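You operate a simulated robot arm through the tools that you are given. There is no shell and no other tool.

Carry out the task below with a simulated robot arm. There is one attempt and no reset: what you move stays moved.

Task
Leak-test bay 1, then bay 6; leave only the sound one on air.
Fine: white desk; each bay alone on air by its lever D or W, one press of TEST each; leave the other levers.

Only the result counts: the job must be done as asked and must still hold three seconds after the hand-in. Knocking over, shifting, dropping, spilling or breaking anything else fails it.

Robot
A 7-joint arm with a three-finger gripper, fixed in place. Base frame: the origin is at the foot of the arm, x ahead of it, y to its left, z up; the work surface is at about z = 905. Lengths are in mm, angles in degrees, forces in N, time in s.
Its first joint turns from -166.0 to 166.0 degrees. Payload 2.69 kg.
The TCP is the grasp point between the finger pads, 30 mm short of the fingertips. In the tool frame z runs along the fingers and y along their closing line. Largest opening 128 mm; the body of the gripper starts 117 mm behind the TCP.
Orientation is that of the tool frame in the base frame, as a unit quaternion [x, y, z, w]. With the fingers straight down and closing along the base's y, the tool's x points along the base's -x, its y along +y and its z along -z.

Tools
- The arm moves only by the tool jog_arm. Its arguments are lists of equal length, an entry for each row: "linear": the shift along the base's x, y, z in mm, a list of three; "angular": the turn, a rotation vector about the base's x, y, z in degrees, a list of three; "jaw": the closure, from 0 (fully open) to 1 (shut). In form: {"linear": [[dx, dy, dz], ...], "angular": [[ax, ay, az], ...], "jaw": [jaw, ...]}. A call has 1 to 20 rows; each row is the pose to reach, as a shift and turn from the pose commanded when the call began. A row lasts 0.2 s, in which the tool goes at most 50 mm and 8.6 degrees; a call with a longer step from one row to the next is refused whole, and so is a gripper value outside its range. A pose out of reach is approached as far as the arm can. The call stops where the force on the tool passes 40 N (or 10 N more than at its start, if that is more) or the arm is blocked; 0.2 s more then pass. The fingers move at their own pace and stop on an object; they squeeze with about 30 N. The grip force told is the motor's: it shows also when the fingers shut on nothing. Time passes only in rows, and 0.2 s behind the last, so rows that repeat a pose let the fingers close. The reply holds the time, the measured pose of the TCP, the force on the tool along the base axes, the opening and the grip force, in the units named above and with some noise, with the torque about the TCP (base axes, N m) and any sound that the robot's microphone picked up.
- Cameras (640 x 400 px; columns grow to the right, rows downward): "scene" is fixed at [48.7, 501.2, 1543.6]; the picture's right is [-0.03, -1.00, 0.00], its down [-0.55, 0.02, -0.83] and it looks along [0.83, -0.03, -0.56] (base axes); focal length 318 px, centre (320, 200). "wrist" rides on the gripper at [58, 54, -131] in the tool frame; the picture's right is [-0.68, 0.74, 0.00], its down [-0.62, -0.57, -0.55] and it looks along [-0.40, -0.37, 0.84] (tool axes); focal length 234 px, centre (320, 200). There is no depth. A picture from a camera that has moved, and an enlarged one, comes with that camera's place and axes in the base frame and with its lens.
- capture(camera): a new picture of that camera. No time passes.
- slide_trunk(by): slides the trunk up (or, below 0, down) by that many mm; the arm rides with it, the base frame stays. It gives what a move gives, with no picture.
- inspect(camera, box): a new picture of the part [left, top, right, bottom] of that camera's present view, enlarged. No time passes.
- finish_job(): hands the job in; it is judged then, once.

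Nothing tells you positions but the pictures and the camera data. Unless the task says otherwise, let go and move clear before handing in.

The tools are called after "Emit:" as name(argument=value, ...) on one line, values as JSON. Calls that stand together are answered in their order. jog_arm: Moves the arm, as the interface text tells. Its arguments: {"type":"object","properties":{"linear":{"type":"array","items":{"type":"array","items":{"type":"number"}}},"angular":{"type":"array","items":{"type":"array","items":{"type":"number"}}},"jaw":{"type":"array","items":{"type":"number"}}},"required":["linear","angular","jaw"]} The other tools are called the same way: slide_trunk (by) slides the trunk up or down; capture (camera) takes a picture; inspect (camera, box) takes an enlarged picture of a part of a camera's view; finish_job () hands the job in.

At the start:

```text
clock: 0.0
tool_pos: [489.8, 497.1, 1293.3]
tool_rot: [0.0, 1.0, 0.0, 0.0]
wrist_force: [-0.5, -0.1, 0.5]
torque: [0.04, 0.01, 0.0]
grip_width: 127.8
grip_force: 0.1
trunk travel left (down, up): [-150.0, 200.0]
```

scene: 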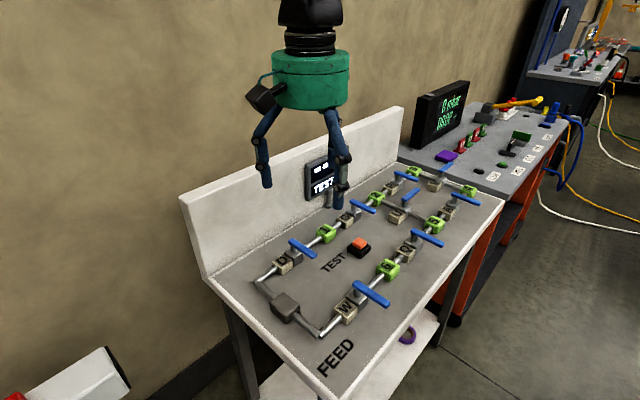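
wrist: 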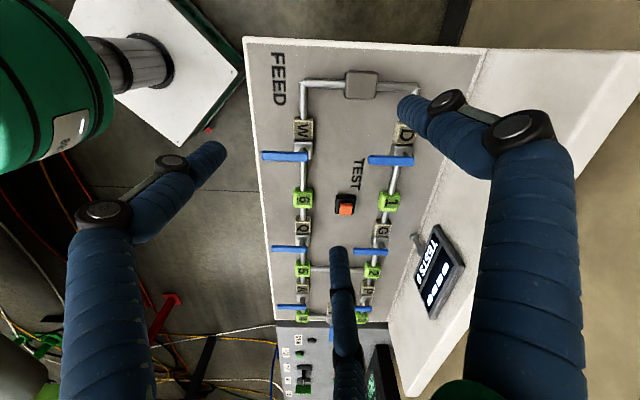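

I see a white desk with a pipe network, valves with blue levers, bay tags, a red TEST button and a small display. I'll enlarge the views to read the labels and lever positions before moving.

Emit:
inspect(camera="scene", box=[240, 200, 400, 300])

Emit:
inspect(camera="scene", box=[340, 150, 500, 250])

Emit:
inspect(camera="scene", box=[240, 240, 440, 390])

Emit:
inspect(camera="wrist", box=[240, 60, 440, 200])

Emit:
inspect(camera="wrist", box=[240, 180, 480, 330])

Emit:
inspect(camera="scene", box=[280, 140, 360, 210])

```text
4.00 times, centred on (320, 250) of scene
camera zoom: at [48.7, 501.2, 1543.6], right [-0.03, -1.0, 0.0], down [-0.55, 0.02, -0.83], along [0.83, -0.03, -0.56], focal length 1270 px, centre (320, 0)
```

zoom: 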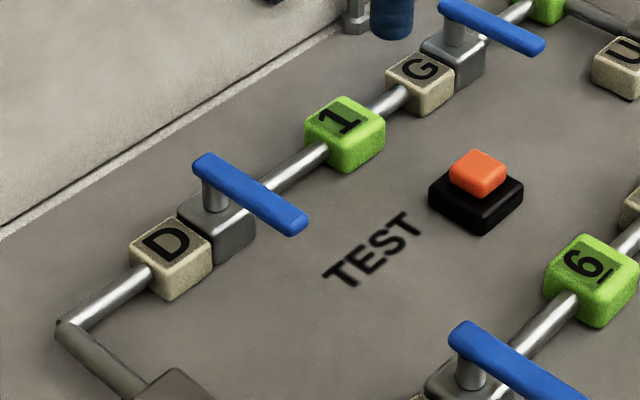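

```text
4.00 times, centred on (420, 200) of scene
camera zoom: at [48.7, 501.2, 1543.6], right [-0.03, -1.0, 0.0], down [-0.55, 0.02, -0.83], along [0.83, -0.03, -0.56], focal length 1270 px, centre (-80, 200)
```

zoom: 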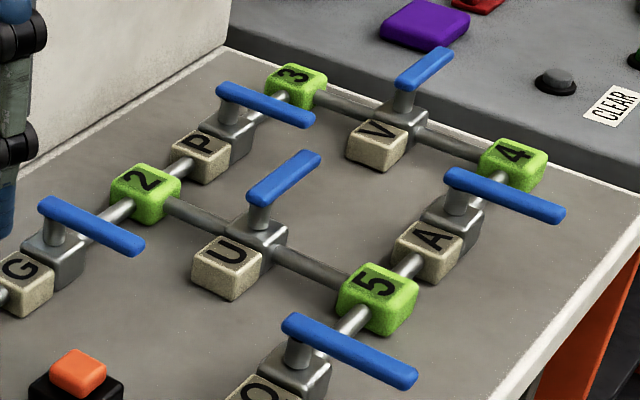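

```text
2.67 times, centred on (340, 315) of scene
camera zoom: at [48.7, 501.2, 1543.6], right [-0.03, -1.0, 0.0], down [-0.55, 0.02, -0.83], along [0.83, -0.03, -0.56], focal length 847 px, centre (267, -107)
```

zoom: 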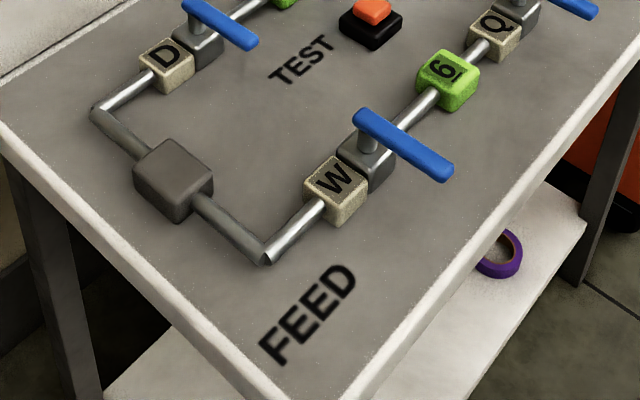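

```text
2.86 times, centred on (340, 130) of wrist
camera zoom: at [431.8, 551.8, 1423.9], right [0.68, 0.74, 0.0], down [0.62, -0.57, 0.55], along [0.4, -0.37, -0.84], focal length 669 px, centre (263, 400)
```

zoom: 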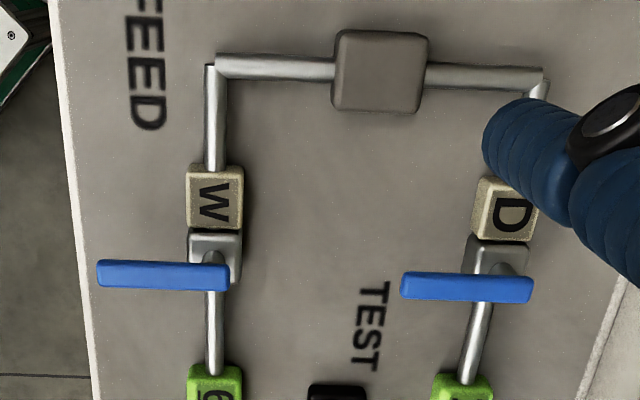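

```text
2.67 times, centred on (360, 255) of wrist
camera zoom: at [431.8, 551.8, 1423.9], right [0.68, 0.74, 0.0], down [0.62, -0.57, 0.55], along [0.4, -0.37, -0.84], focal length 624 px, centre (213, 53)
```

zoom: 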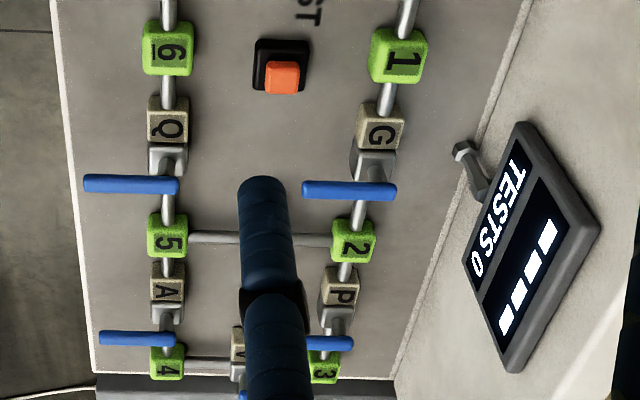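

```text
5.71 times, centred on (320, 175) of scene
camera zoom: at [48.7, 501.2, 1543.6], right [-0.03, -1.0, 0.0], down [-0.55, 0.02, -0.83], along [0.83, -0.03, -0.56], focal length 1814 px, centre (320, 343)
```

zoom: 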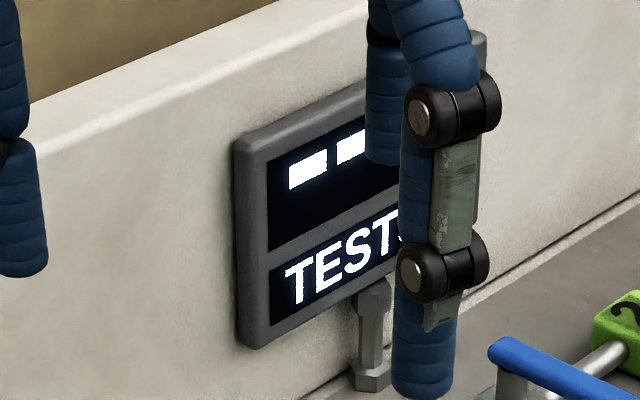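

The desk is turned about 45° to the base. Levers D, W and the others all lie across their pipes, so they look closed, and the TEST button is near (736, 364, 929). First I'll shut the fingers in free air to see the gripper's shape.

Emit:
jog_arm(linear=[[0, 0, 0], [0, 0, 0], [0, 0, 0], [0, 0, 0]], angular=[[0, 0, 0], [0, 0, 0], [0, 0, 0], [0, 0, 0]], jaw=[1, 1, 1, 1])

Emit:
capture(camera="wrist")

Emit:
inspect(camera="scene", box=[220, 20, 460, 220])

```text
clock: 1.0
tool_pos: [489.8, 497.7, 1294.5]
tool_rot: [0.0, 1.0, 0.0, -0.001]
wrist_force: [-0.3, 0.7, 0.1]
torque: [-0.04, -0.02, 0.0]
grip_width: 2.1
grip_force: 29.4
trunk travel left (down, up): [-150.0, 200.0]
```

```text
taken
camera wrist: at [431.8, 551.8, 1423.9], right [0.68, 0.74, 0.0], down [0.62, -0.57, 0.55], along [0.4, -0.37, -0.84], focal length 234 px, centre (320, 200)
```

wrist: 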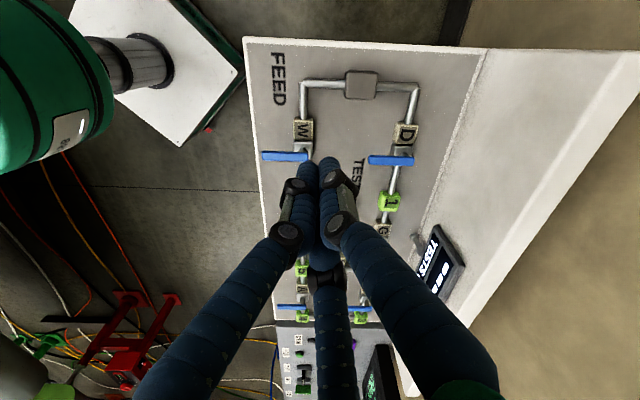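

```text
2.00 times, centred on (340, 120) of scene
camera zoom: at [48.7, 501.2, 1543.6], right [-0.03, -1.0, 0.0], down [-0.55, 0.02, -0.83], along [0.83, -0.03, -0.56], focal length 635 px, centre (280, 360)
```

zoom: 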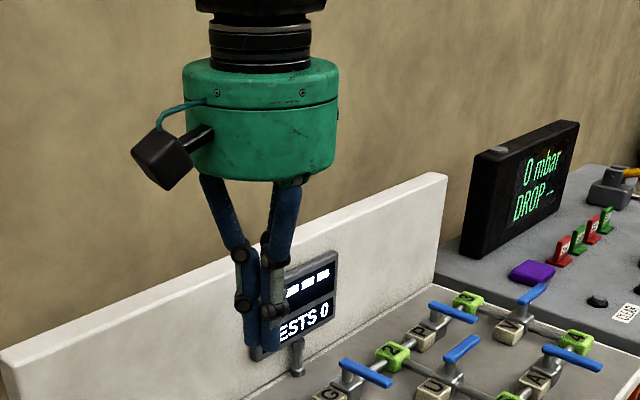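

The fingers close into a compact tip cluster, and the white desk's display reads "TESTS 0" with four dashes. I'll lower the hand, fingers shut, to hover above the D side and get a close view of the lever and valve.

Emit:
jog_arm(linear=[[20, 5, -20], [45, 12, -45], [70, 20, -70], [95, 30, -95], [120, 40, -120], [140, 48, -145], [150, 53, -165], [150, 53, -173]], angular=[[0, 0, 0], [0, 0, 0], [0, 0, 0], [0, 0, 0], [0, 0, 0], [0, 0, 0], [0, 0, 0], [0, 0, 0]], jaw=[1, 1, 1, 1, 1, 1, 1, 1])

Emit:
capture(camera="wrist")

Emit:
capture(camera="scene")

```text
clock: 2.8
tool_pos: [639.7, 551.4, 1120.2]
tool_rot: [0.0, 1.0, -0.001, -0.001]
wrist_force: [-0.4, 1.0, 0.3]
torque: [-0.04, 0.05, 0.0]
grip_width: 2.3
grip_force: 30.1
trunk travel left (down, up): [-150.0, 200.0]
```

```text
taken
camera wrist: at [581.2, 605.3, 1250.5], right [0.68, 0.74, 0.0], down [0.62, -0.57, 0.55], along [0.4, -0.37, -0.84], focal length 234 px, centre (320, 200)
```

wrist: 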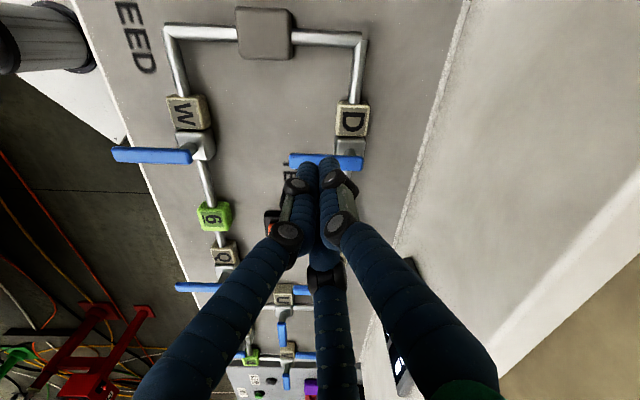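

```text
taken
```

scene: 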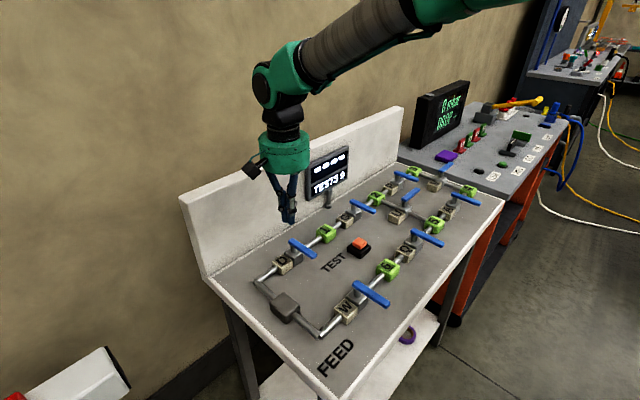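

The hand is now above the D line. I'll enlarge both views to locate the levers and read the display.

Emit:
inspect(camera="wrist", box=[260, 60, 420, 180])

Emit:
inspect(camera="wrist", box=[100, 60, 260, 180])

Emit:
inspect(camera="scene", box=[280, 130, 376, 190])

Emit:
inspect(camera="scene", box=[250, 190, 410, 290])

Emit:
inspect(camera="scene", box=[400, 70, 580, 190])

```text
3.33 times, centred on (340, 120) of wrist
camera zoom: at [581.2, 605.3, 1250.5], right [0.68, 0.74, 0.0], down [0.62, -0.57, 0.55], along [0.4, -0.37, -0.84], focal length 781 px, centre (253, 467)
```

zoom: 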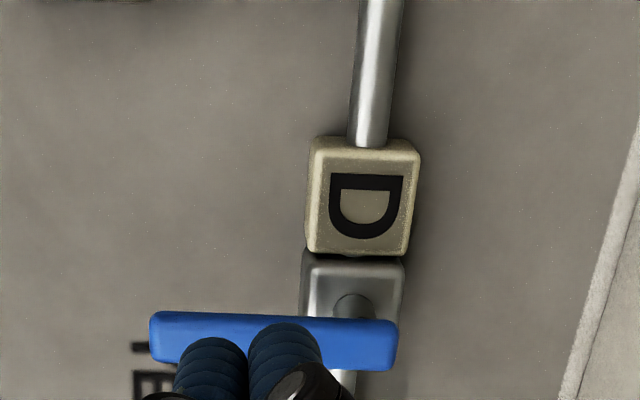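

```text
3.33 times, centred on (180, 120) of wrist
camera zoom: at [581.2, 605.3, 1250.5], right [0.68, 0.74, 0.0], down [0.62, -0.57, 0.55], along [0.4, -0.37, -0.84], focal length 781 px, centre (787, 467)
```

zoom: 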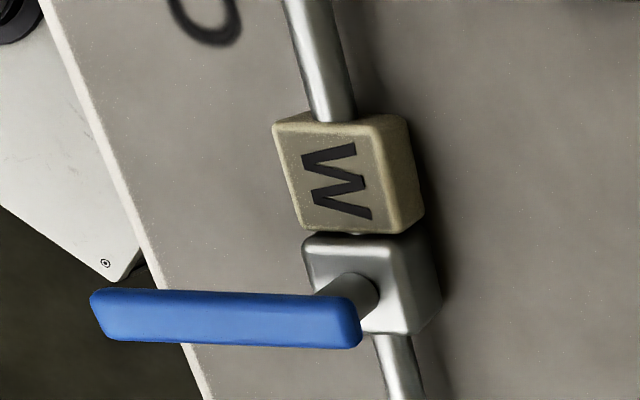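

```text
6.67 times, centred on (328, 160) of scene
camera zoom: at [48.7, 501.2, 1543.6], right [-0.03, -1.0, 0.0], down [-0.55, 0.02, -0.83], along [0.83, -0.03, -0.56], focal length 2117 px, centre (267, 467)
```

zoom: 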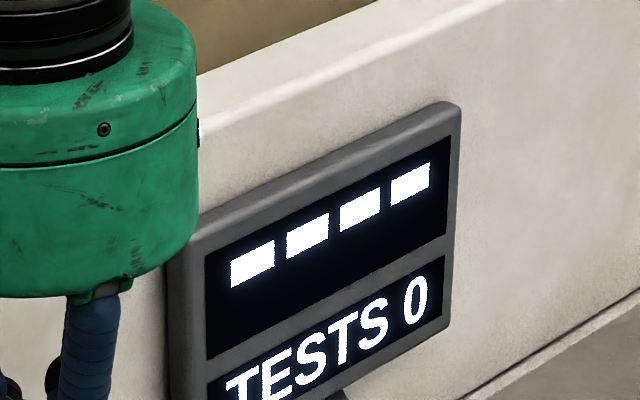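

```text
4.00 times, centred on (330, 240) of scene
camera zoom: at [48.7, 501.2, 1543.6], right [-0.03, -1.0, 0.0], down [-0.55, 0.02, -0.83], along [0.83, -0.03, -0.56], focal length 1270 px, centre (280, 40)
```

zoom: 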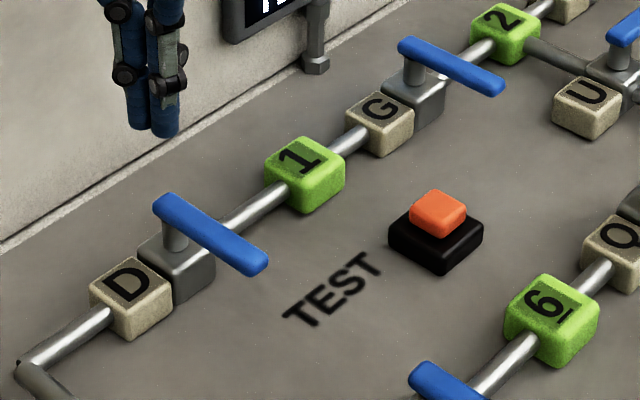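

```text
3.33 times, centred on (490, 130) of scene
camera zoom: at [48.7, 501.2, 1543.6], right [-0.03, -1.0, 0.0], down [-0.55, 0.02, -0.83], along [0.83, -0.03, -0.56], focal length 1058 px, centre (-247, 433)
```

zoom: 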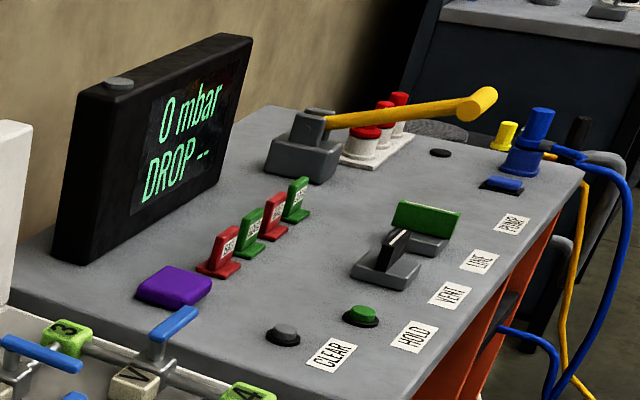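

D's lever runs from its free end near (646, 492) to its pivot near (700, 547), with its top at z≈966. I'll lower the shut fingers beside it on the feed side, stopping above lever height to check the position.

Emit:
jog_arm(linear=[[-5, -8, -10], [-10.8, -17.1, -40], [-10.8, -17.1, -75], [-10.8, -17.1, -105], [-10.8, -17.1, -120], [-10.8, -17.1, -120]], angular=[[0, 0, 0], [0, 0, 0], [0, 0, 0], [0, 0, 0], [0, 0, 0], [0, 0, 0]], jaw=[1, 1, 1, 1, 1, 1])

Emit:
capture(camera="wrist")

Emit:
inspect(camera="scene", box=[220, 190, 380, 290])

```text
clock: 4.2
tool_pos: [628.4, 532.5, 1000.2]
tool_rot: [0.0, 1.0, 0.0, 0.0]
wrist_force: [0.1, 0.6, 0.2]
torque: [-0.01, 0.01, -0.04]
grip_width: 2.0
grip_force: 29.6
trunk travel left (down, up): [-150.0, 200.0]
```

```text
taken
camera wrist: at [570.3, 587.4, 1131.7], right [0.68, 0.74, 0.0], down [0.62, -0.57, 0.55], along [0.4, -0.37, -0.84], focal length 234 px, centre (320, 200)
```

wrist: 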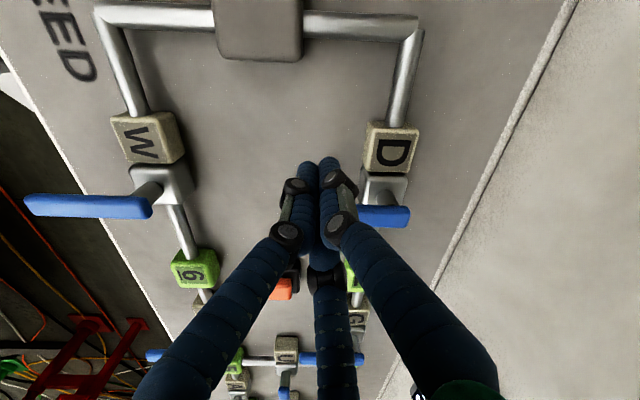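

```text
4.00 times, centred on (300, 240) of scene
camera zoom: at [48.7, 501.2, 1543.6], right [-0.03, -1.0, 0.0], down [-0.55, 0.02, -0.83], along [0.83, -0.03, -0.56], focal length 1270 px, centre (400, 40)
```

zoom: 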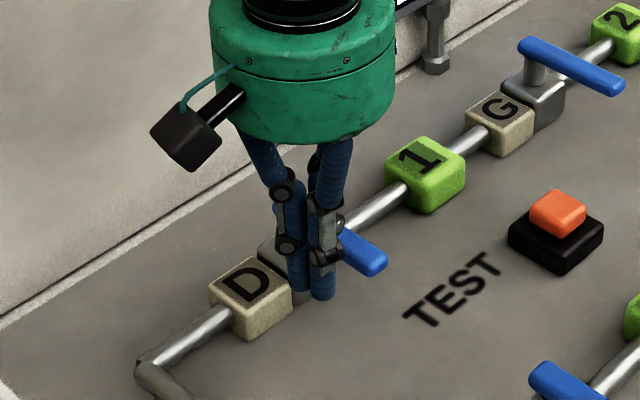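

The shut fingertips are clear of the D label and on the feed side of lever D. I'll drop to lever height and push it gently about 20° toward bay 1 to see whether it turns that way.

Emit:
jog_arm(linear=[[0, 0, -14], [0, 0, -28.3], [0, 0, -28.3], [7, -6, -28.3], [15, -12, -28.3], [20.5, -21.5, -28.3], [27.5, -29.7, -28.3]], angular=[[0, 0, 0], [0, 0, 0], [0, 0, 0], [0, 0, 0], [0, 0, 0], [0, 0, 0], [0, 0, 0]], jaw=[1, 1, 1, 1, 1, 1, 1])

Emit:
inspect(camera="scene", box=[220, 190, 380, 290])

Emit:
capture(camera="wrist")

```text
clock: 5.8
tool_pos: [655.0, 502.9, 970.6]
tool_rot: [0.0, 1.0, 0.0, 0.0]
wrist_force: [0.3, 0.4, 0.4]
torque: [0.01, -0.02, -0.03]
grip_width: 2.0
grip_force: 29.7
trunk travel left (down, up): [-150.0, 200.0]
```

```text
4.00 times, centred on (300, 240) of scene
camera zoom: at [48.7, 501.2, 1543.6], right [-0.03, -1.0, 0.0], down [-0.55, 0.02, -0.83], along [0.83, -0.03, -0.56], focal length 1270 px, centre (400, 40)
```

zoom: 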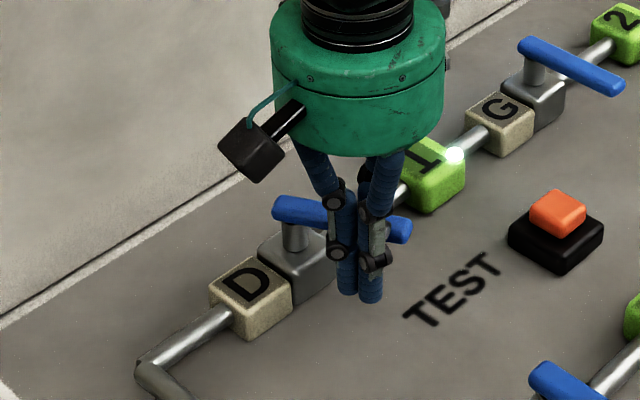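

```text
taken
camera wrist: at [597.0, 558.0, 1100.9], right [0.68, 0.74, 0.0], down [0.62, -0.57, 0.55], along [0.4, -0.37, -0.84], focal length 234 px, centre (320, 200)
```

wrist: 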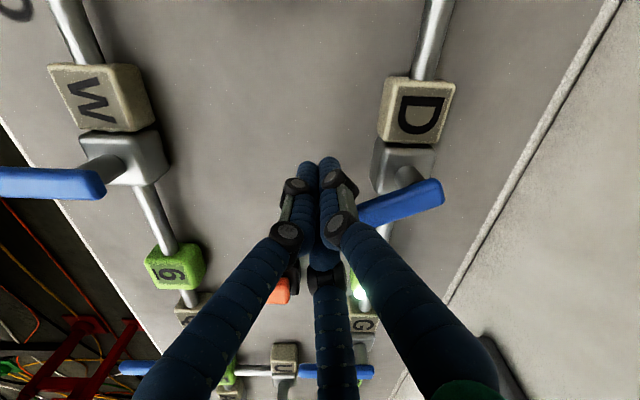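

The lever turns freely this way, and a lamp has lit at bay 1. I'll follow the arc to bring lever D in line with its pipe.

Emit:
jog_arm(linear=[[8.2, -6.9, 0], [17.5, -12.3, 0], [27.7, -15.9, 0], [38.2, -17.7, 0], [49, -17.8, 0], [59.6, -15.8, 0], [64.8, -14.2, 0], [69.7, -12.1, 0]], angular=[[0, 0, 0], [0, 0, 0], [0, 0, 0], [0, 0, 0], [0, 0, 0], [0, 0, 0], [0, 0, 0], [0, 0, 0]], jaw=[1, 1, 1, 1, 1, 1, 1, 1])

Emit:
inspect(camera="scene", box=[220, 190, 380, 290])

Emit:
capture(camera="wrist")

```text
clock: 7.6
tool_pos: [726.2, 490.6, 972.7]
tool_rot: [0.0, 1.0, 0.0, -0.001]
wrist_force: [-14.0, -6.8, 5.5]
torque: [0.12, -0.04, 0.26]
grip_width: 2.2
grip_force: 29.6
trunk travel left (down, up): [-150.0, 200.0]
```

```text
4.00 times, centred on (300, 240) of scene
camera zoom: at [48.7, 501.2, 1543.6], right [-0.03, -1.0, 0.0], down [-0.55, 0.02, -0.83], along [0.83, -0.03, -0.56], focal length 1270 px, centre (400, 40)
```

zoom: 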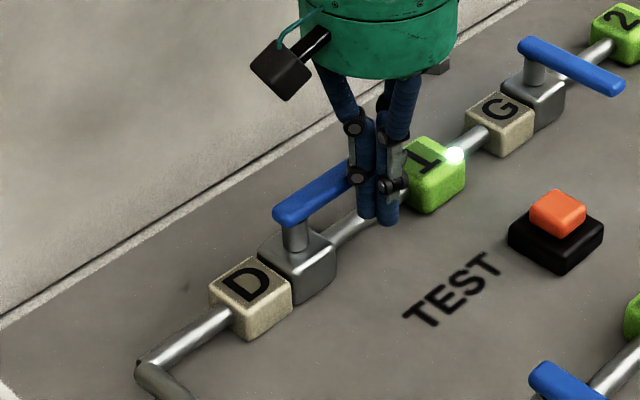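

```text
taken
camera wrist: at [668.2, 545.0, 1103.2], right [0.68, 0.74, 0.0], down [0.62, -0.56, 0.55], along [0.4, -0.37, -0.84], focal length 234 px, centre (320, 200)
```

wrist: 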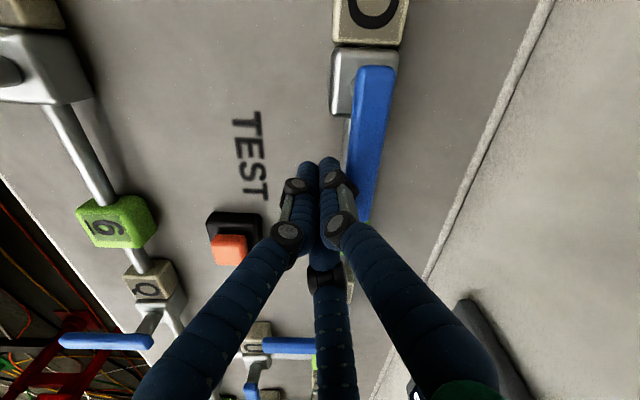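

Lever D is now in line with its pipe and against its stop, with bay 1's lamp lit. I'll back off the lever, lift clear and move over the TEST button near (735, 362).

Emit:
jog_arm(linear=[[-8, -8, 0], [-12, -12, 10], [-12, -12, 45], [-8, -40, 60], [-2, -80, 60], [6, -115, 60], [8.8, -129, 50], [8.8, -129, 30], [8.8, -129, 30]], angular=[[0, 0, 0], [0, 0, 0], [0, 0, 0], [0, 0, 0], [0, 0, 0], [0, 0, 0], [0, 0, 0], [0, 0, 0], [0, 0, 0]], jaw=[1, 1, 1, 1, 1, 1, 1, 1, 1])

Emit:
capture(camera="wrist")

Emit:
capture(camera="scene")

Emit:
inspect(camera="scene", box=[280, 190, 440, 290])

```text
clock: 9.6
tool_pos: [735.9, 362.3, 1002.3]
tool_rot: [0.001, 1.0, 0.0, 0.0]
wrist_force: [-0.3, 0.6, -0.6]
torque: [-0.02, -0.02, 0.01]
grip_width: 2.4
grip_force: 30.3
trunk travel left (down, up): [-150.0, 200.0]
```

```text
taken
camera wrist: at [678.2, 417.0, 1132.1], right [0.68, 0.74, 0.0], down [0.62, -0.57, 0.55], along [0.4, -0.37, -0.84], focal length 234 px, centre (320, 200)
```

wrist: 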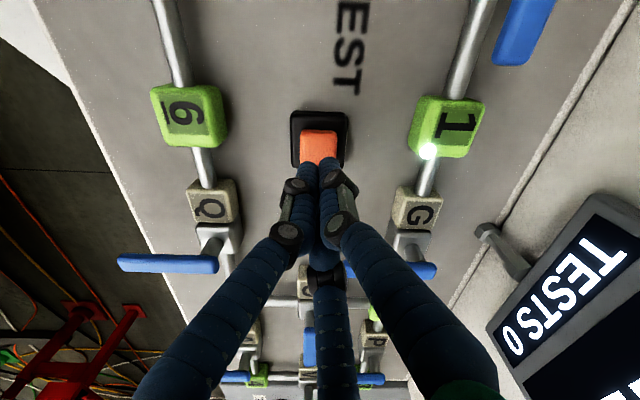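

```text
taken
```

scene: 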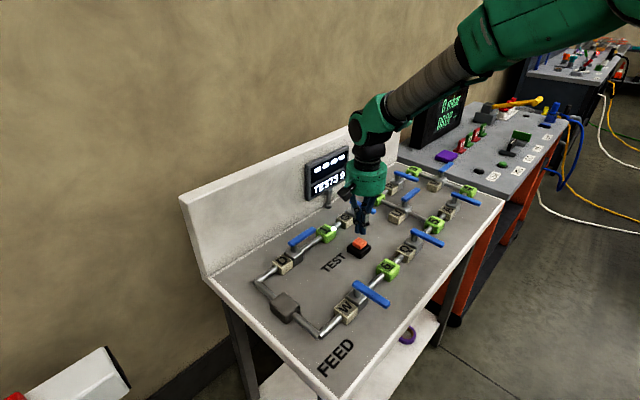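

```text
4.00 times, centred on (360, 240) of scene
camera zoom: at [48.7, 501.2, 1543.6], right [-0.03, -1.0, 0.0], down [-0.55, 0.02, -0.83], along [0.83, -0.03, -0.56], focal length 1270 px, centre (160, 40)
```

zoom: 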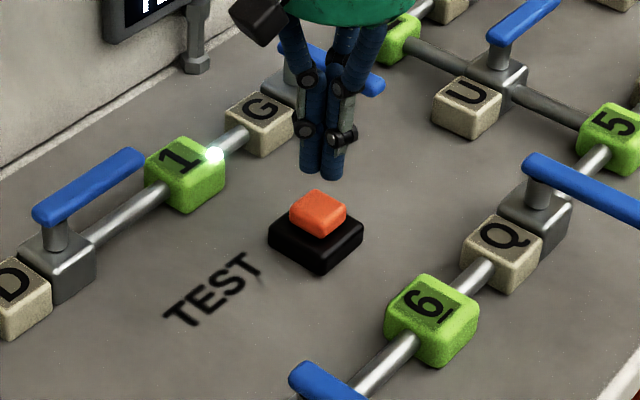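

The lamp at bay 1 is still lit and the fingertips are about 45 mm above the TEST button. I'll enlarge the wrist view to check the alignment.

Emit:
inspect(camera="wrist", box=[280, 100, 360, 150])

Emit:
inspect(camera="wrist", box=[280, 130, 360, 180])

```text
8.00 times, centred on (320, 125) of wrist
camera zoom: at [678.2, 417.0, 1132.1], right [0.68, 0.74, 0.0], down [0.62, -0.57, 0.55], along [0.4, -0.37, -0.84], focal length 1873 px, centre (320, 800)
```

zoom: 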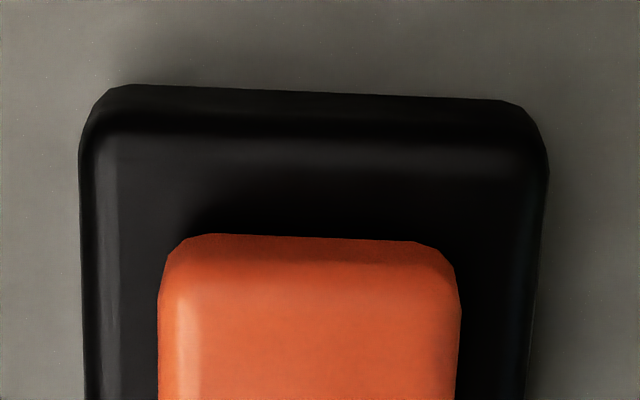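

```text
8.00 times, centred on (320, 155) of wrist
camera zoom: at [678.2, 417.0, 1132.1], right [0.68, 0.74, 0.0], down [0.62, -0.57, 0.55], along [0.4, -0.37, -0.84], focal length 1873 px, centre (320, 560)
```

zoom: 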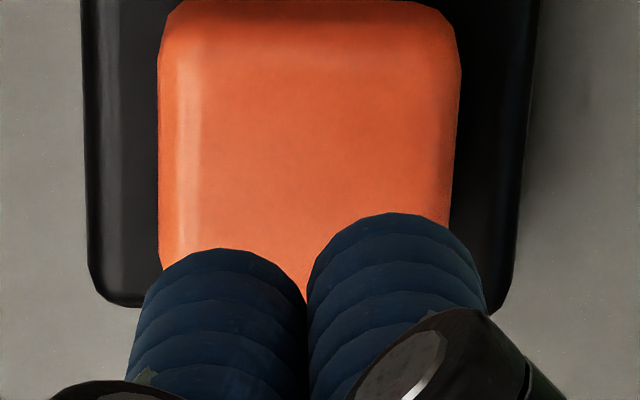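

The finger axis is centred on the TEST cap. I'll press slowly straight down, then check the reply.

Emit:
jog_arm(linear=[[0, 0, -15], [0, 0, -28], [0, 0, -34], [0, 0, -38], [0, 0, -40], [0, 0, -42], [0, 0, -44], [0, 0, -46], [0, 0, -48]], angular=[[0, 0, 0], [0, 0, 0], [0, 0, 0], [0, 0, 0], [0, 0, 0], [0, 0, 0], [0, 0, 0], [0, 0, 0], [0, 0, 0]], jaw=[1, 1, 1, 1, 1, 1, 1, 1, 1])

Emit:
capture(camera="scene")

Emit:
inspect(camera="scene", box=[280, 190, 440, 290])

Emit:
inspect(camera="scene", box=[280, 130, 376, 190])

```text
clock: 11.6
tool_pos: [736.8, 363.1, 963.3]
tool_rot: [0.0, 1.0, 0.002, 0.007]
wrist_force: [-6.3, -2.5, 23.0]
torque: [-0.18, 0.48, 0.01]
grip_width: 6.0
grip_force: 31.6
trunk travel left (down, up): [-150.0, 200.0]
heard: click
stopped in row 9: the force on the tool passed its limit at 41 N (the readings are from after the stop); the commanded pose is now the measured one
```

```text
taken
```

scene: 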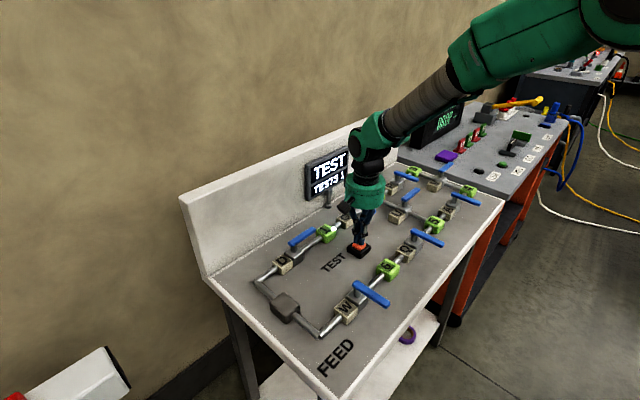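

```text
4.00 times, centred on (360, 240) of scene
camera zoom: at [48.7, 501.2, 1543.6], right [-0.03, -1.0, 0.0], down [-0.55, 0.02, -0.83], along [0.83, -0.03, -0.56], focal length 1270 px, centre (160, 40)
```

zoom: 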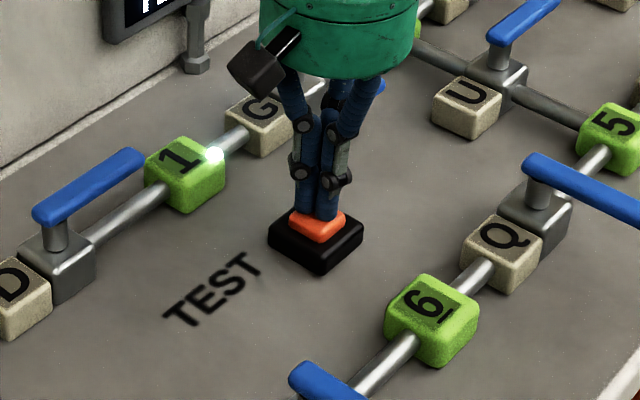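

```text
6.67 times, centred on (328, 160) of scene
camera zoom: at [48.7, 501.2, 1543.6], right [-0.03, -1.0, 0.0], down [-0.55, 0.02, -0.83], along [0.83, -0.03, -0.56], focal length 2117 px, centre (267, 467)
```

zoom: 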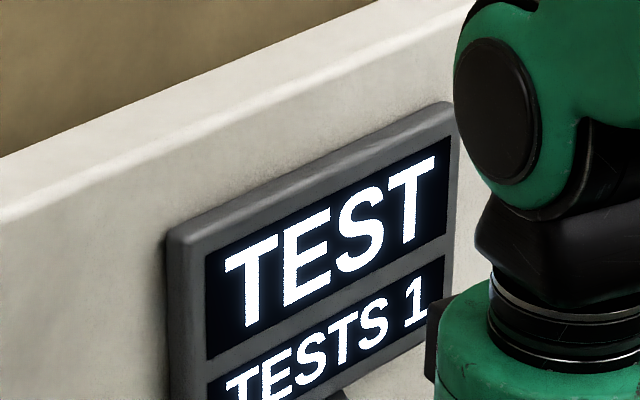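

The press clicked: the display now shows "TEST / TESTS 1". I'll lift straight off the button and watch for the result.

Emit:
jog_arm(linear=[[0, 0, 10], [0, 0, 30], [0, 0, 50]], angular=[[0, 0, 0], [0, 0, 0], [0, 0, 0]], jaw=[1, 1, 1])

Emit:
inspect(camera="scene", box=[280, 130, 376, 190])

Emit:
inspect(camera="scene", box=[280, 190, 440, 290])

```text
clock: 12.4
tool_pos: [733.8, 364.7, 1008.8]
tool_rot: [0.001, 1.0, 0.002, 0.001]
wrist_force: [-0.1, -0.3, -0.6]
torque: [-0.03, 0.01, 0.0]
grip_width: 2.2
grip_force: 31.4
trunk travel left (down, up): [-150.0, 200.0]
```

```text
6.67 times, centred on (328, 160) of scene
camera zoom: at [48.7, 501.2, 1543.6], right [-0.03, -1.0, 0.0], down [-0.55, 0.02, -0.83], along [0.83, -0.03, -0.56], focal length 2117 px, centre (267, 467)
```

zoom: 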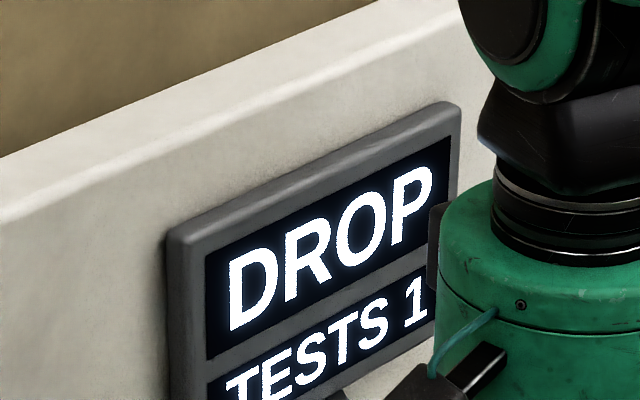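

```text
4.00 times, centred on (360, 240) of scene
camera zoom: at [48.7, 501.2, 1543.6], right [-0.03, -1.0, 0.0], down [-0.55, 0.02, -0.83], along [0.83, -0.03, -0.56], focal length 1270 px, centre (160, 40)
```

zoom: 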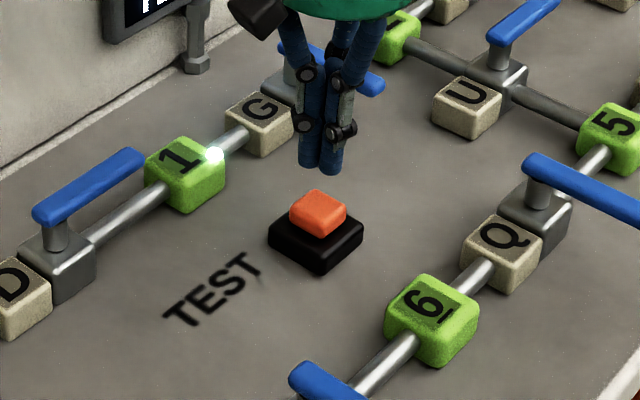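

The display has changed to "DROP / TESTS 1". I'll wait a second without moving to see whether that is the final reading.

Emit:
jog_arm(linear=[[0, 0, 0], [0, 0, 0], [0, 0, 0], [0, 0, 0], [0, 0, 0]], angular=[[0, 0, 0], [0, 0, 0], [0, 0, 0], [0, 0, 0], [0, 0, 0]], jaw=[1, 1, 1, 1, 1])

Emit:
inspect(camera="scene", box=[280, 130, 376, 190])

Emit:
capture(camera="wrist")

```text
clock: 13.6
tool_pos: [734.6, 363.3, 1007.5]
tool_rot: [0.0, 1.0, 0.001, 0.003]
wrist_force: [0.6, 0.0, 0.6]
torque: [-0.01, -0.01, 0.03]
grip_width: 1.9
grip_force: 31.1
trunk travel left (down, up): [-150.0, 200.0]
```

```text
6.67 times, centred on (328, 160) of scene
camera zoom: at [48.7, 501.2, 1543.6], right [-0.03, -1.0, 0.0], down [-0.55, 0.02, -0.83], along [0.83, -0.03, -0.56], focal length 2117 px, centre (267, 467)
```

zoom: 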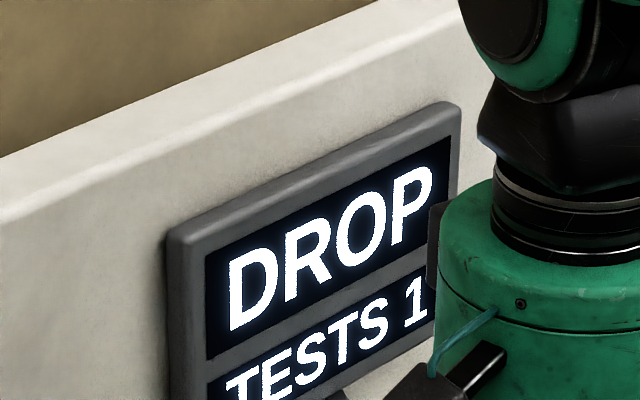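

```text
taken
camera wrist: at [676.1, 418.2, 1138.3], right [0.68, 0.74, 0.0], down [0.61, -0.57, 0.55], along [0.41, -0.37, -0.84], focal length 234 px, centre (320, 200)
```

wrist: 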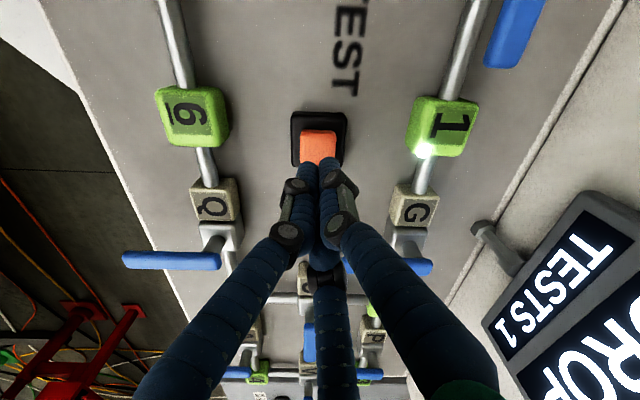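

The display stays on "DROP", which suggests bay 1 leaks; bay 6's test will confirm the wording. Next I'll move over to the panel side of lever D, still above it, so I can push it back closed.

Emit:
jog_arm(linear=[[0, 0, 15], [3, 15, 32], [9, 50, 32], [16, 85, 32], [23, 120, 32], [29, 150, 32], [31.5, 166.7, 32], [31.5, 166.7, 32]], angular=[[0, 0, 0], [0, 0, 0], [0, 0, 0], [0, 0, 0], [0, 0, 0], [0, 0, 0], [0, 0, 0], [0, 0, 0]], jaw=[1, 1, 1, 1, 1, 1, 1, 1])

Emit:
capture(camera="wrist")

Emit:
capture(camera="scene")

Emit:
inspect(camera="scene", box=[240, 170, 400, 270])

```text
clock: 15.4
tool_pos: [766.7, 529.8, 1039.2]
tool_rot: [0.0, 1.0, 0.0, 0.002]
wrist_force: [1.3, -0.1, -0.8]
torque: [0.01, 0.02, 0.0]
grip_width: 2.0
grip_force: 31.7
trunk travel left (down, up): [-150.0, 200.0]
```

```text
taken
camera wrist: at [708.1, 584.2, 1169.9], right [0.68, 0.74, 0.0], down [0.61, -0.57, 0.55], along [0.41, -0.37, -0.83], focal length 234 px, centre (320, 200)
```

wrist: 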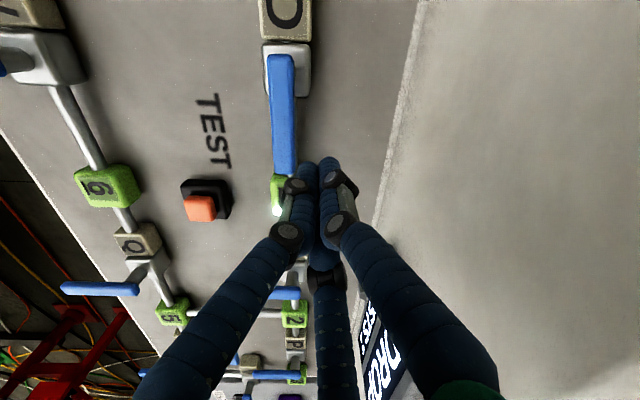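

```text
taken
```

scene: 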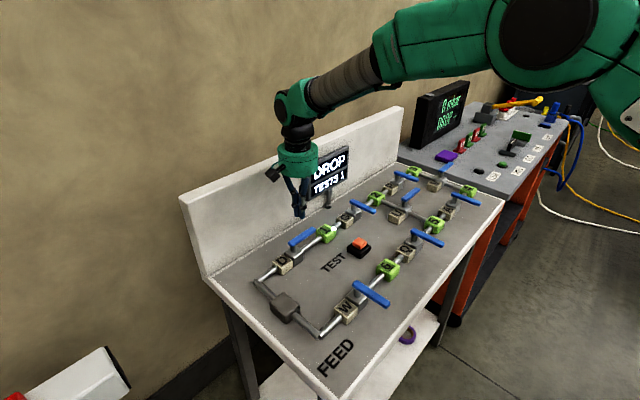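

```text
4.00 times, centred on (320, 220) of scene
camera zoom: at [48.7, 501.2, 1543.6], right [-0.03, -1.0, 0.0], down [-0.55, 0.02, -0.83], along [0.83, -0.03, -0.56], focal length 1270 px, centre (320, 120)
```

zoom: 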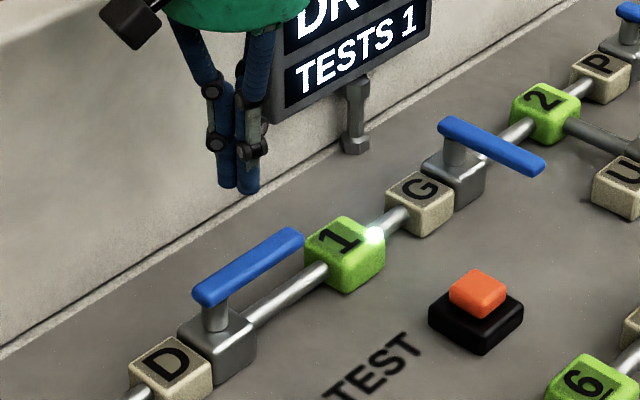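

Lever D's free end is at about (757, 491), and the fingertips are about 20 mm off it on the panel side. I'll shift slightly away, descend to lever height and check clearance.

Emit:
jog_arm(linear=[[3, 3, -15], [3, 3, -35], [3, 3, -52], [3, 3, -68], [3, 3, -68]], angular=[[0, 0, 0], [0, 0, 0], [0, 0, 0], [0, 0, 0], [0, 0, 0]], jaw=[1, 1, 1, 1, 1])

Emit:
inspect(camera="scene", box=[240, 170, 400, 270])

Emit:
capture(camera="wrist")

```text
clock: 16.6
tool_pos: [771.6, 533.7, 971.5]
tool_rot: [0.001, 1.0, 0.001, 0.002]
wrist_force: [-0.4, 0.3, -0.7]
torque: [0.0, 0.01, -0.01]
grip_width: 2.4
grip_force: 30.9
trunk travel left (down, up): [-150.0, 200.0]
```

```text
4.00 times, centred on (320, 220) of scene
camera zoom: at [48.7, 501.2, 1543.6], right [-0.03, -1.0, 0.0], down [-0.55, 0.02, -0.83], along [0.83, -0.03, -0.56], focal length 1270 px, centre (320, 120)
```

zoom: 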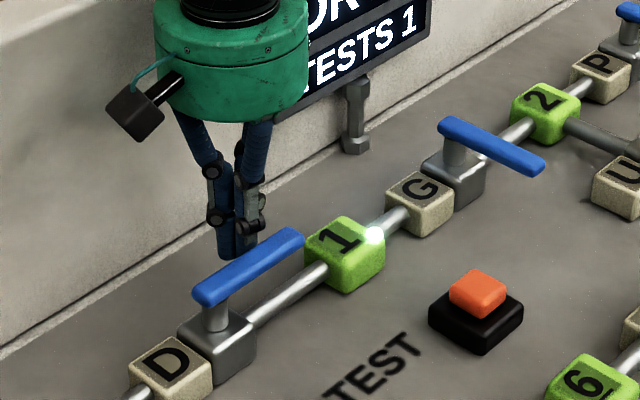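

```text
taken
camera wrist: at [713.0, 587.5, 1101.2], right [0.68, 0.74, 0.0], down [0.61, -0.57, 0.55], along [0.41, -0.37, -0.84], focal length 234 px, centre (320, 200)
```

wrist: 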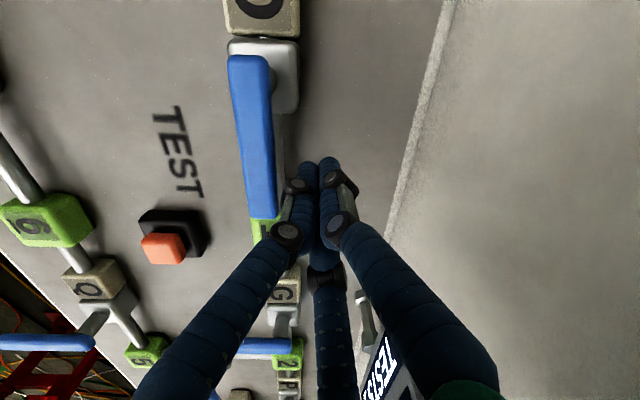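

The fingertips are at lever height on the panel side, with nothing touching. I'll push lever D back along its arc until it lies across the pipe.

Emit:
jog_arm(linear=[[-8, -6, 0], [-15.6, -11.3, 0], [-20.7, -20.4, 0], [-27.3, -28.4, 0], [-35.2, -35.2, 0], [-44.2, -40.5, 0], [-54, -44.1, 0], [-64.2, -46, 0], [-74.7, -46.2, 0], [-84.9, -44.4, 0], [-90, -42.8, 0], [-94.8, -40.9, 0]], angular=[[0, 0, 0], [0, 0, 0], [0, 0, 0], [0, 0, 0], [0, 0, 0], [0, 0, 0], [0, 0, 0], [0, 0, 0], [0, 0, 0], [0, 0, 0], [0, 0, 0], [0, 0, 0]], jaw=[1, 1, 1, 1, 1, 1, 1, 1, 1, 1, 1, 1])

Emit:
inspect(camera="scene", box=[240, 170, 400, 270])

Emit:
capture(camera="wrist")

```text
clock: 19.2
tool_pos: [677.9, 490.4, 971.4]
tool_rot: [0.001, 1.0, 0.002, 0.003]
wrist_force: [22.9, -10.2, -0.9]
torque: [0.08, 0.14, -0.39]
grip_width: 2.1
grip_force: 31.1
trunk travel left (down, up): [-150.0, 200.0]
```

```text
4.00 times, centred on (320, 220) of scene
camera zoom: at [48.7, 501.2, 1543.6], right [-0.03, -1.0, 0.0], down [-0.55, 0.02, -0.83], along [0.83, -0.03, -0.56], focal length 1270 px, centre (320, 120)
```

zoom: 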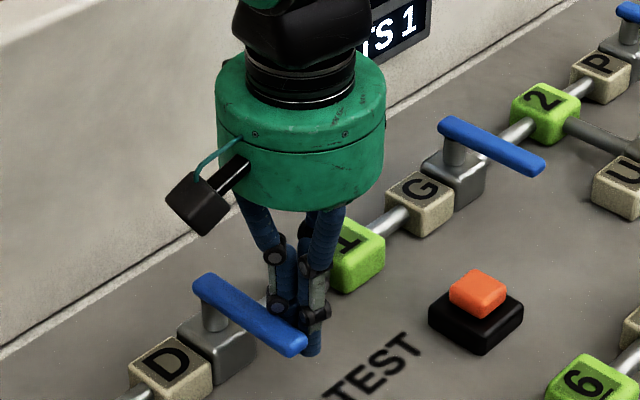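

```text
taken
camera wrist: at [619.6, 544.7, 1101.3], right [0.68, 0.74, 0.01], down [0.61, -0.57, 0.55], along [0.41, -0.37, -0.83], focal length 234 px, centre (320, 200)
```

wrist: 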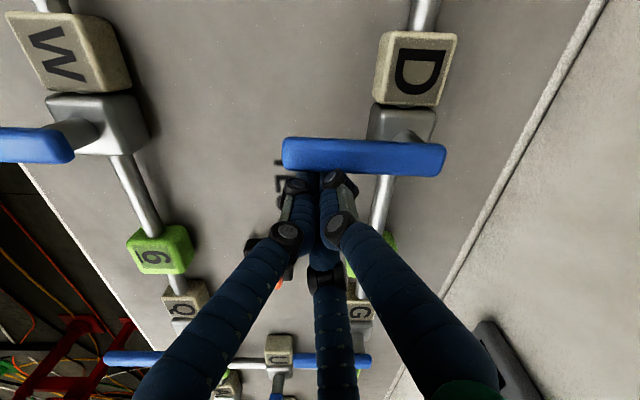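

Lever D is back across its pipe, against its closed stop. I'll back off, lift, confirm that bay 1's lamp is out, and move toward lever W.

Emit:
jog_arm(linear=[[6, -6, 0], [10, -10, 10], [10, -10, 40], [0, -15, 68], [-40, -32, 68], [-80, -52, 68], [-120, -72, 68], [-160, -92, 68], [-190, -105, 68], [-201.2, -110.6, 68], [-201.2, -110.6, 68]], angular=[[0, 0, 0], [0, 0, 0], [0, 0, 0], [0, 0, 0], [0, 0, 0], [0, 0, 0], [0, 0, 0], [0, 0, 0], [0, 0, 0], [0, 0, 0], [0, 0, 0]], jaw=[1, 1, 1, 1, 1, 1, 1, 1, 1, 1, 1])

Emit:
capture(camera="scene")

Emit:
inspect(camera="scene", box=[250, 190, 410, 290])

Emit:
capture(camera="wrist")

Emit:
inspect(camera="scene", box=[280, 270, 440, 370])

```text
clock: 21.6
tool_pos: [473.6, 379.9, 1041.6]
tool_rot: [-0.001, 1.0, 0.0, 0.002]
wrist_force: [0.6, 0.2, -0.3]
torque: [-0.01, -0.03, 0.01]
grip_width: 1.9
grip_force: 31.6
trunk travel left (down, up): [-150.0, 200.0]
```

```text
taken
```

scene: 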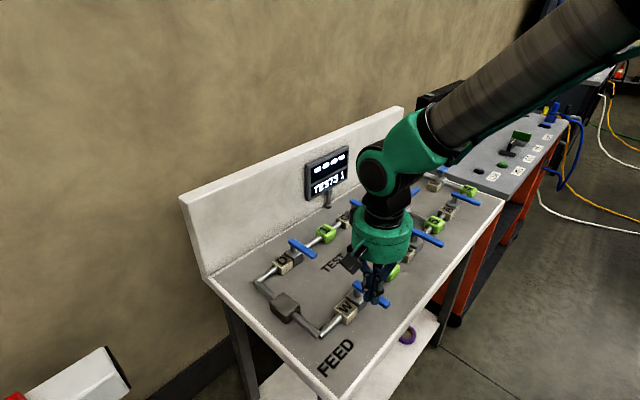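

```text
4.00 times, centred on (330, 240) of scene
camera zoom: at [48.7, 501.2, 1543.6], right [-0.03, -1.0, 0.0], down [-0.55, 0.02, -0.83], along [0.83, -0.03, -0.56], focal length 1270 px, centre (280, 40)
```

zoom: 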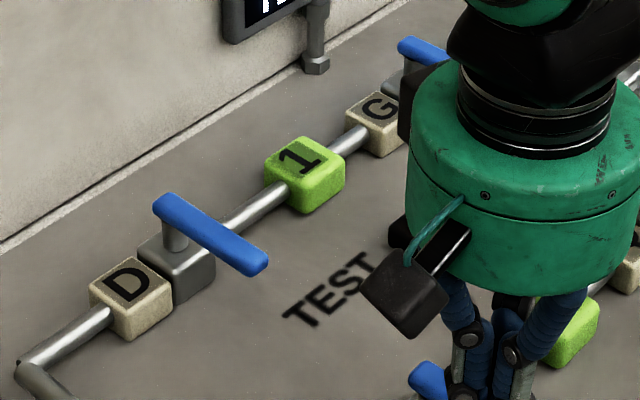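

```text
taken
camera wrist: at [414.7, 434.7, 1171.4], right [0.68, 0.74, 0.0], down [0.61, -0.57, 0.55], along [0.41, -0.37, -0.83], focal length 234 px, centre (320, 200)
```

wrist: 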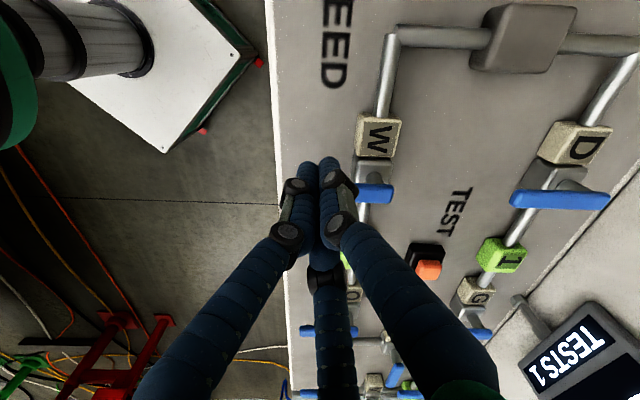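

```text
4.00 times, centred on (360, 320) of scene
camera zoom: at [48.7, 501.2, 1543.6], right [-0.03, -1.0, 0.0], down [-0.55, 0.02, -0.83], along [0.83, -0.03, -0.56], focal length 1270 px, centre (160, -280)
```

zoom: 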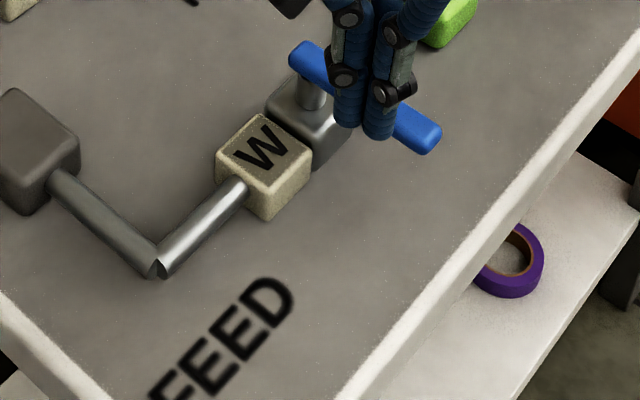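

Bay 1's lamp is out and the display is back to dashes with "TESTS 1", so lever D is properly closed. Lever W runs from its pivot near (546, 390) to its free end near (492, 335), so I'll descend on its feed side and start pushing it open the same way.

Emit:
jog_arm(linear=[[0, 0, -20], [0, 0, -45], [0, 0, -68], [0, 0, -68], [8, -8, -68], [17.4, -16.5, -68], [22.6, -25.7, -68], [29.4, -33.8, -68]], angular=[[0, 0, 0], [0, 0, 0], [0, 0, 0], [0, 0, 0], [0, 0, 0], [0, 0, 0], [0, 0, 0], [0, 0, 0]], jaw=[1, 1, 1, 1, 1, 1, 1, 1])

Emit:
inspect(camera="scene", box=[280, 230, 440, 330])

Emit:
capture(camera="wrist")

```text
clock: 23.4
tool_pos: [504.9, 344.7, 970.7]
tool_rot: [0.001, 1.0, 0.001, 0.002]
wrist_force: [-0.3, 0.1, 0.4]
torque: [-0.01, -0.01, 0.04]
grip_width: 2.0
grip_force: 31.7
trunk travel left (down, up): [-150.0, 200.0]
```

```text
4.00 times, centred on (360, 280) of scene
camera zoom: at [48.7, 501.2, 1543.6], right [-0.03, -1.0, 0.0], down [-0.55, 0.02, -0.83], along [0.83, -0.03, -0.56], focal length 1270 px, centre (160, -120)
```

zoom: 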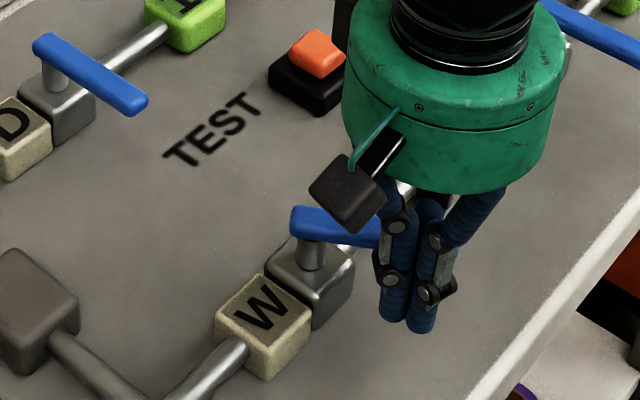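

```text
taken
camera wrist: at [445.8, 399.0, 1101.5], right [0.68, 0.74, 0.0], down [0.61, -0.57, 0.55], along [0.41, -0.37, -0.83], focal length 234 px, centre (320, 200)
```

wrist: 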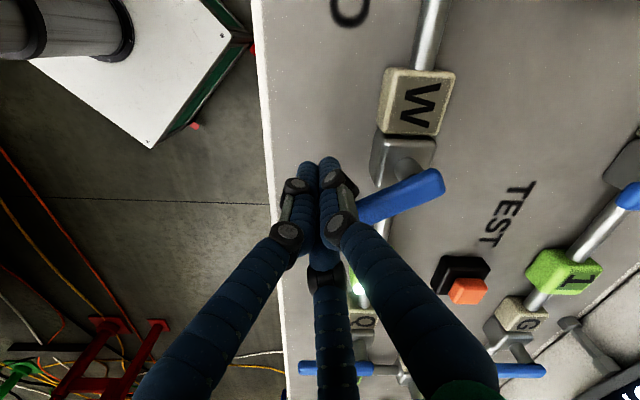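

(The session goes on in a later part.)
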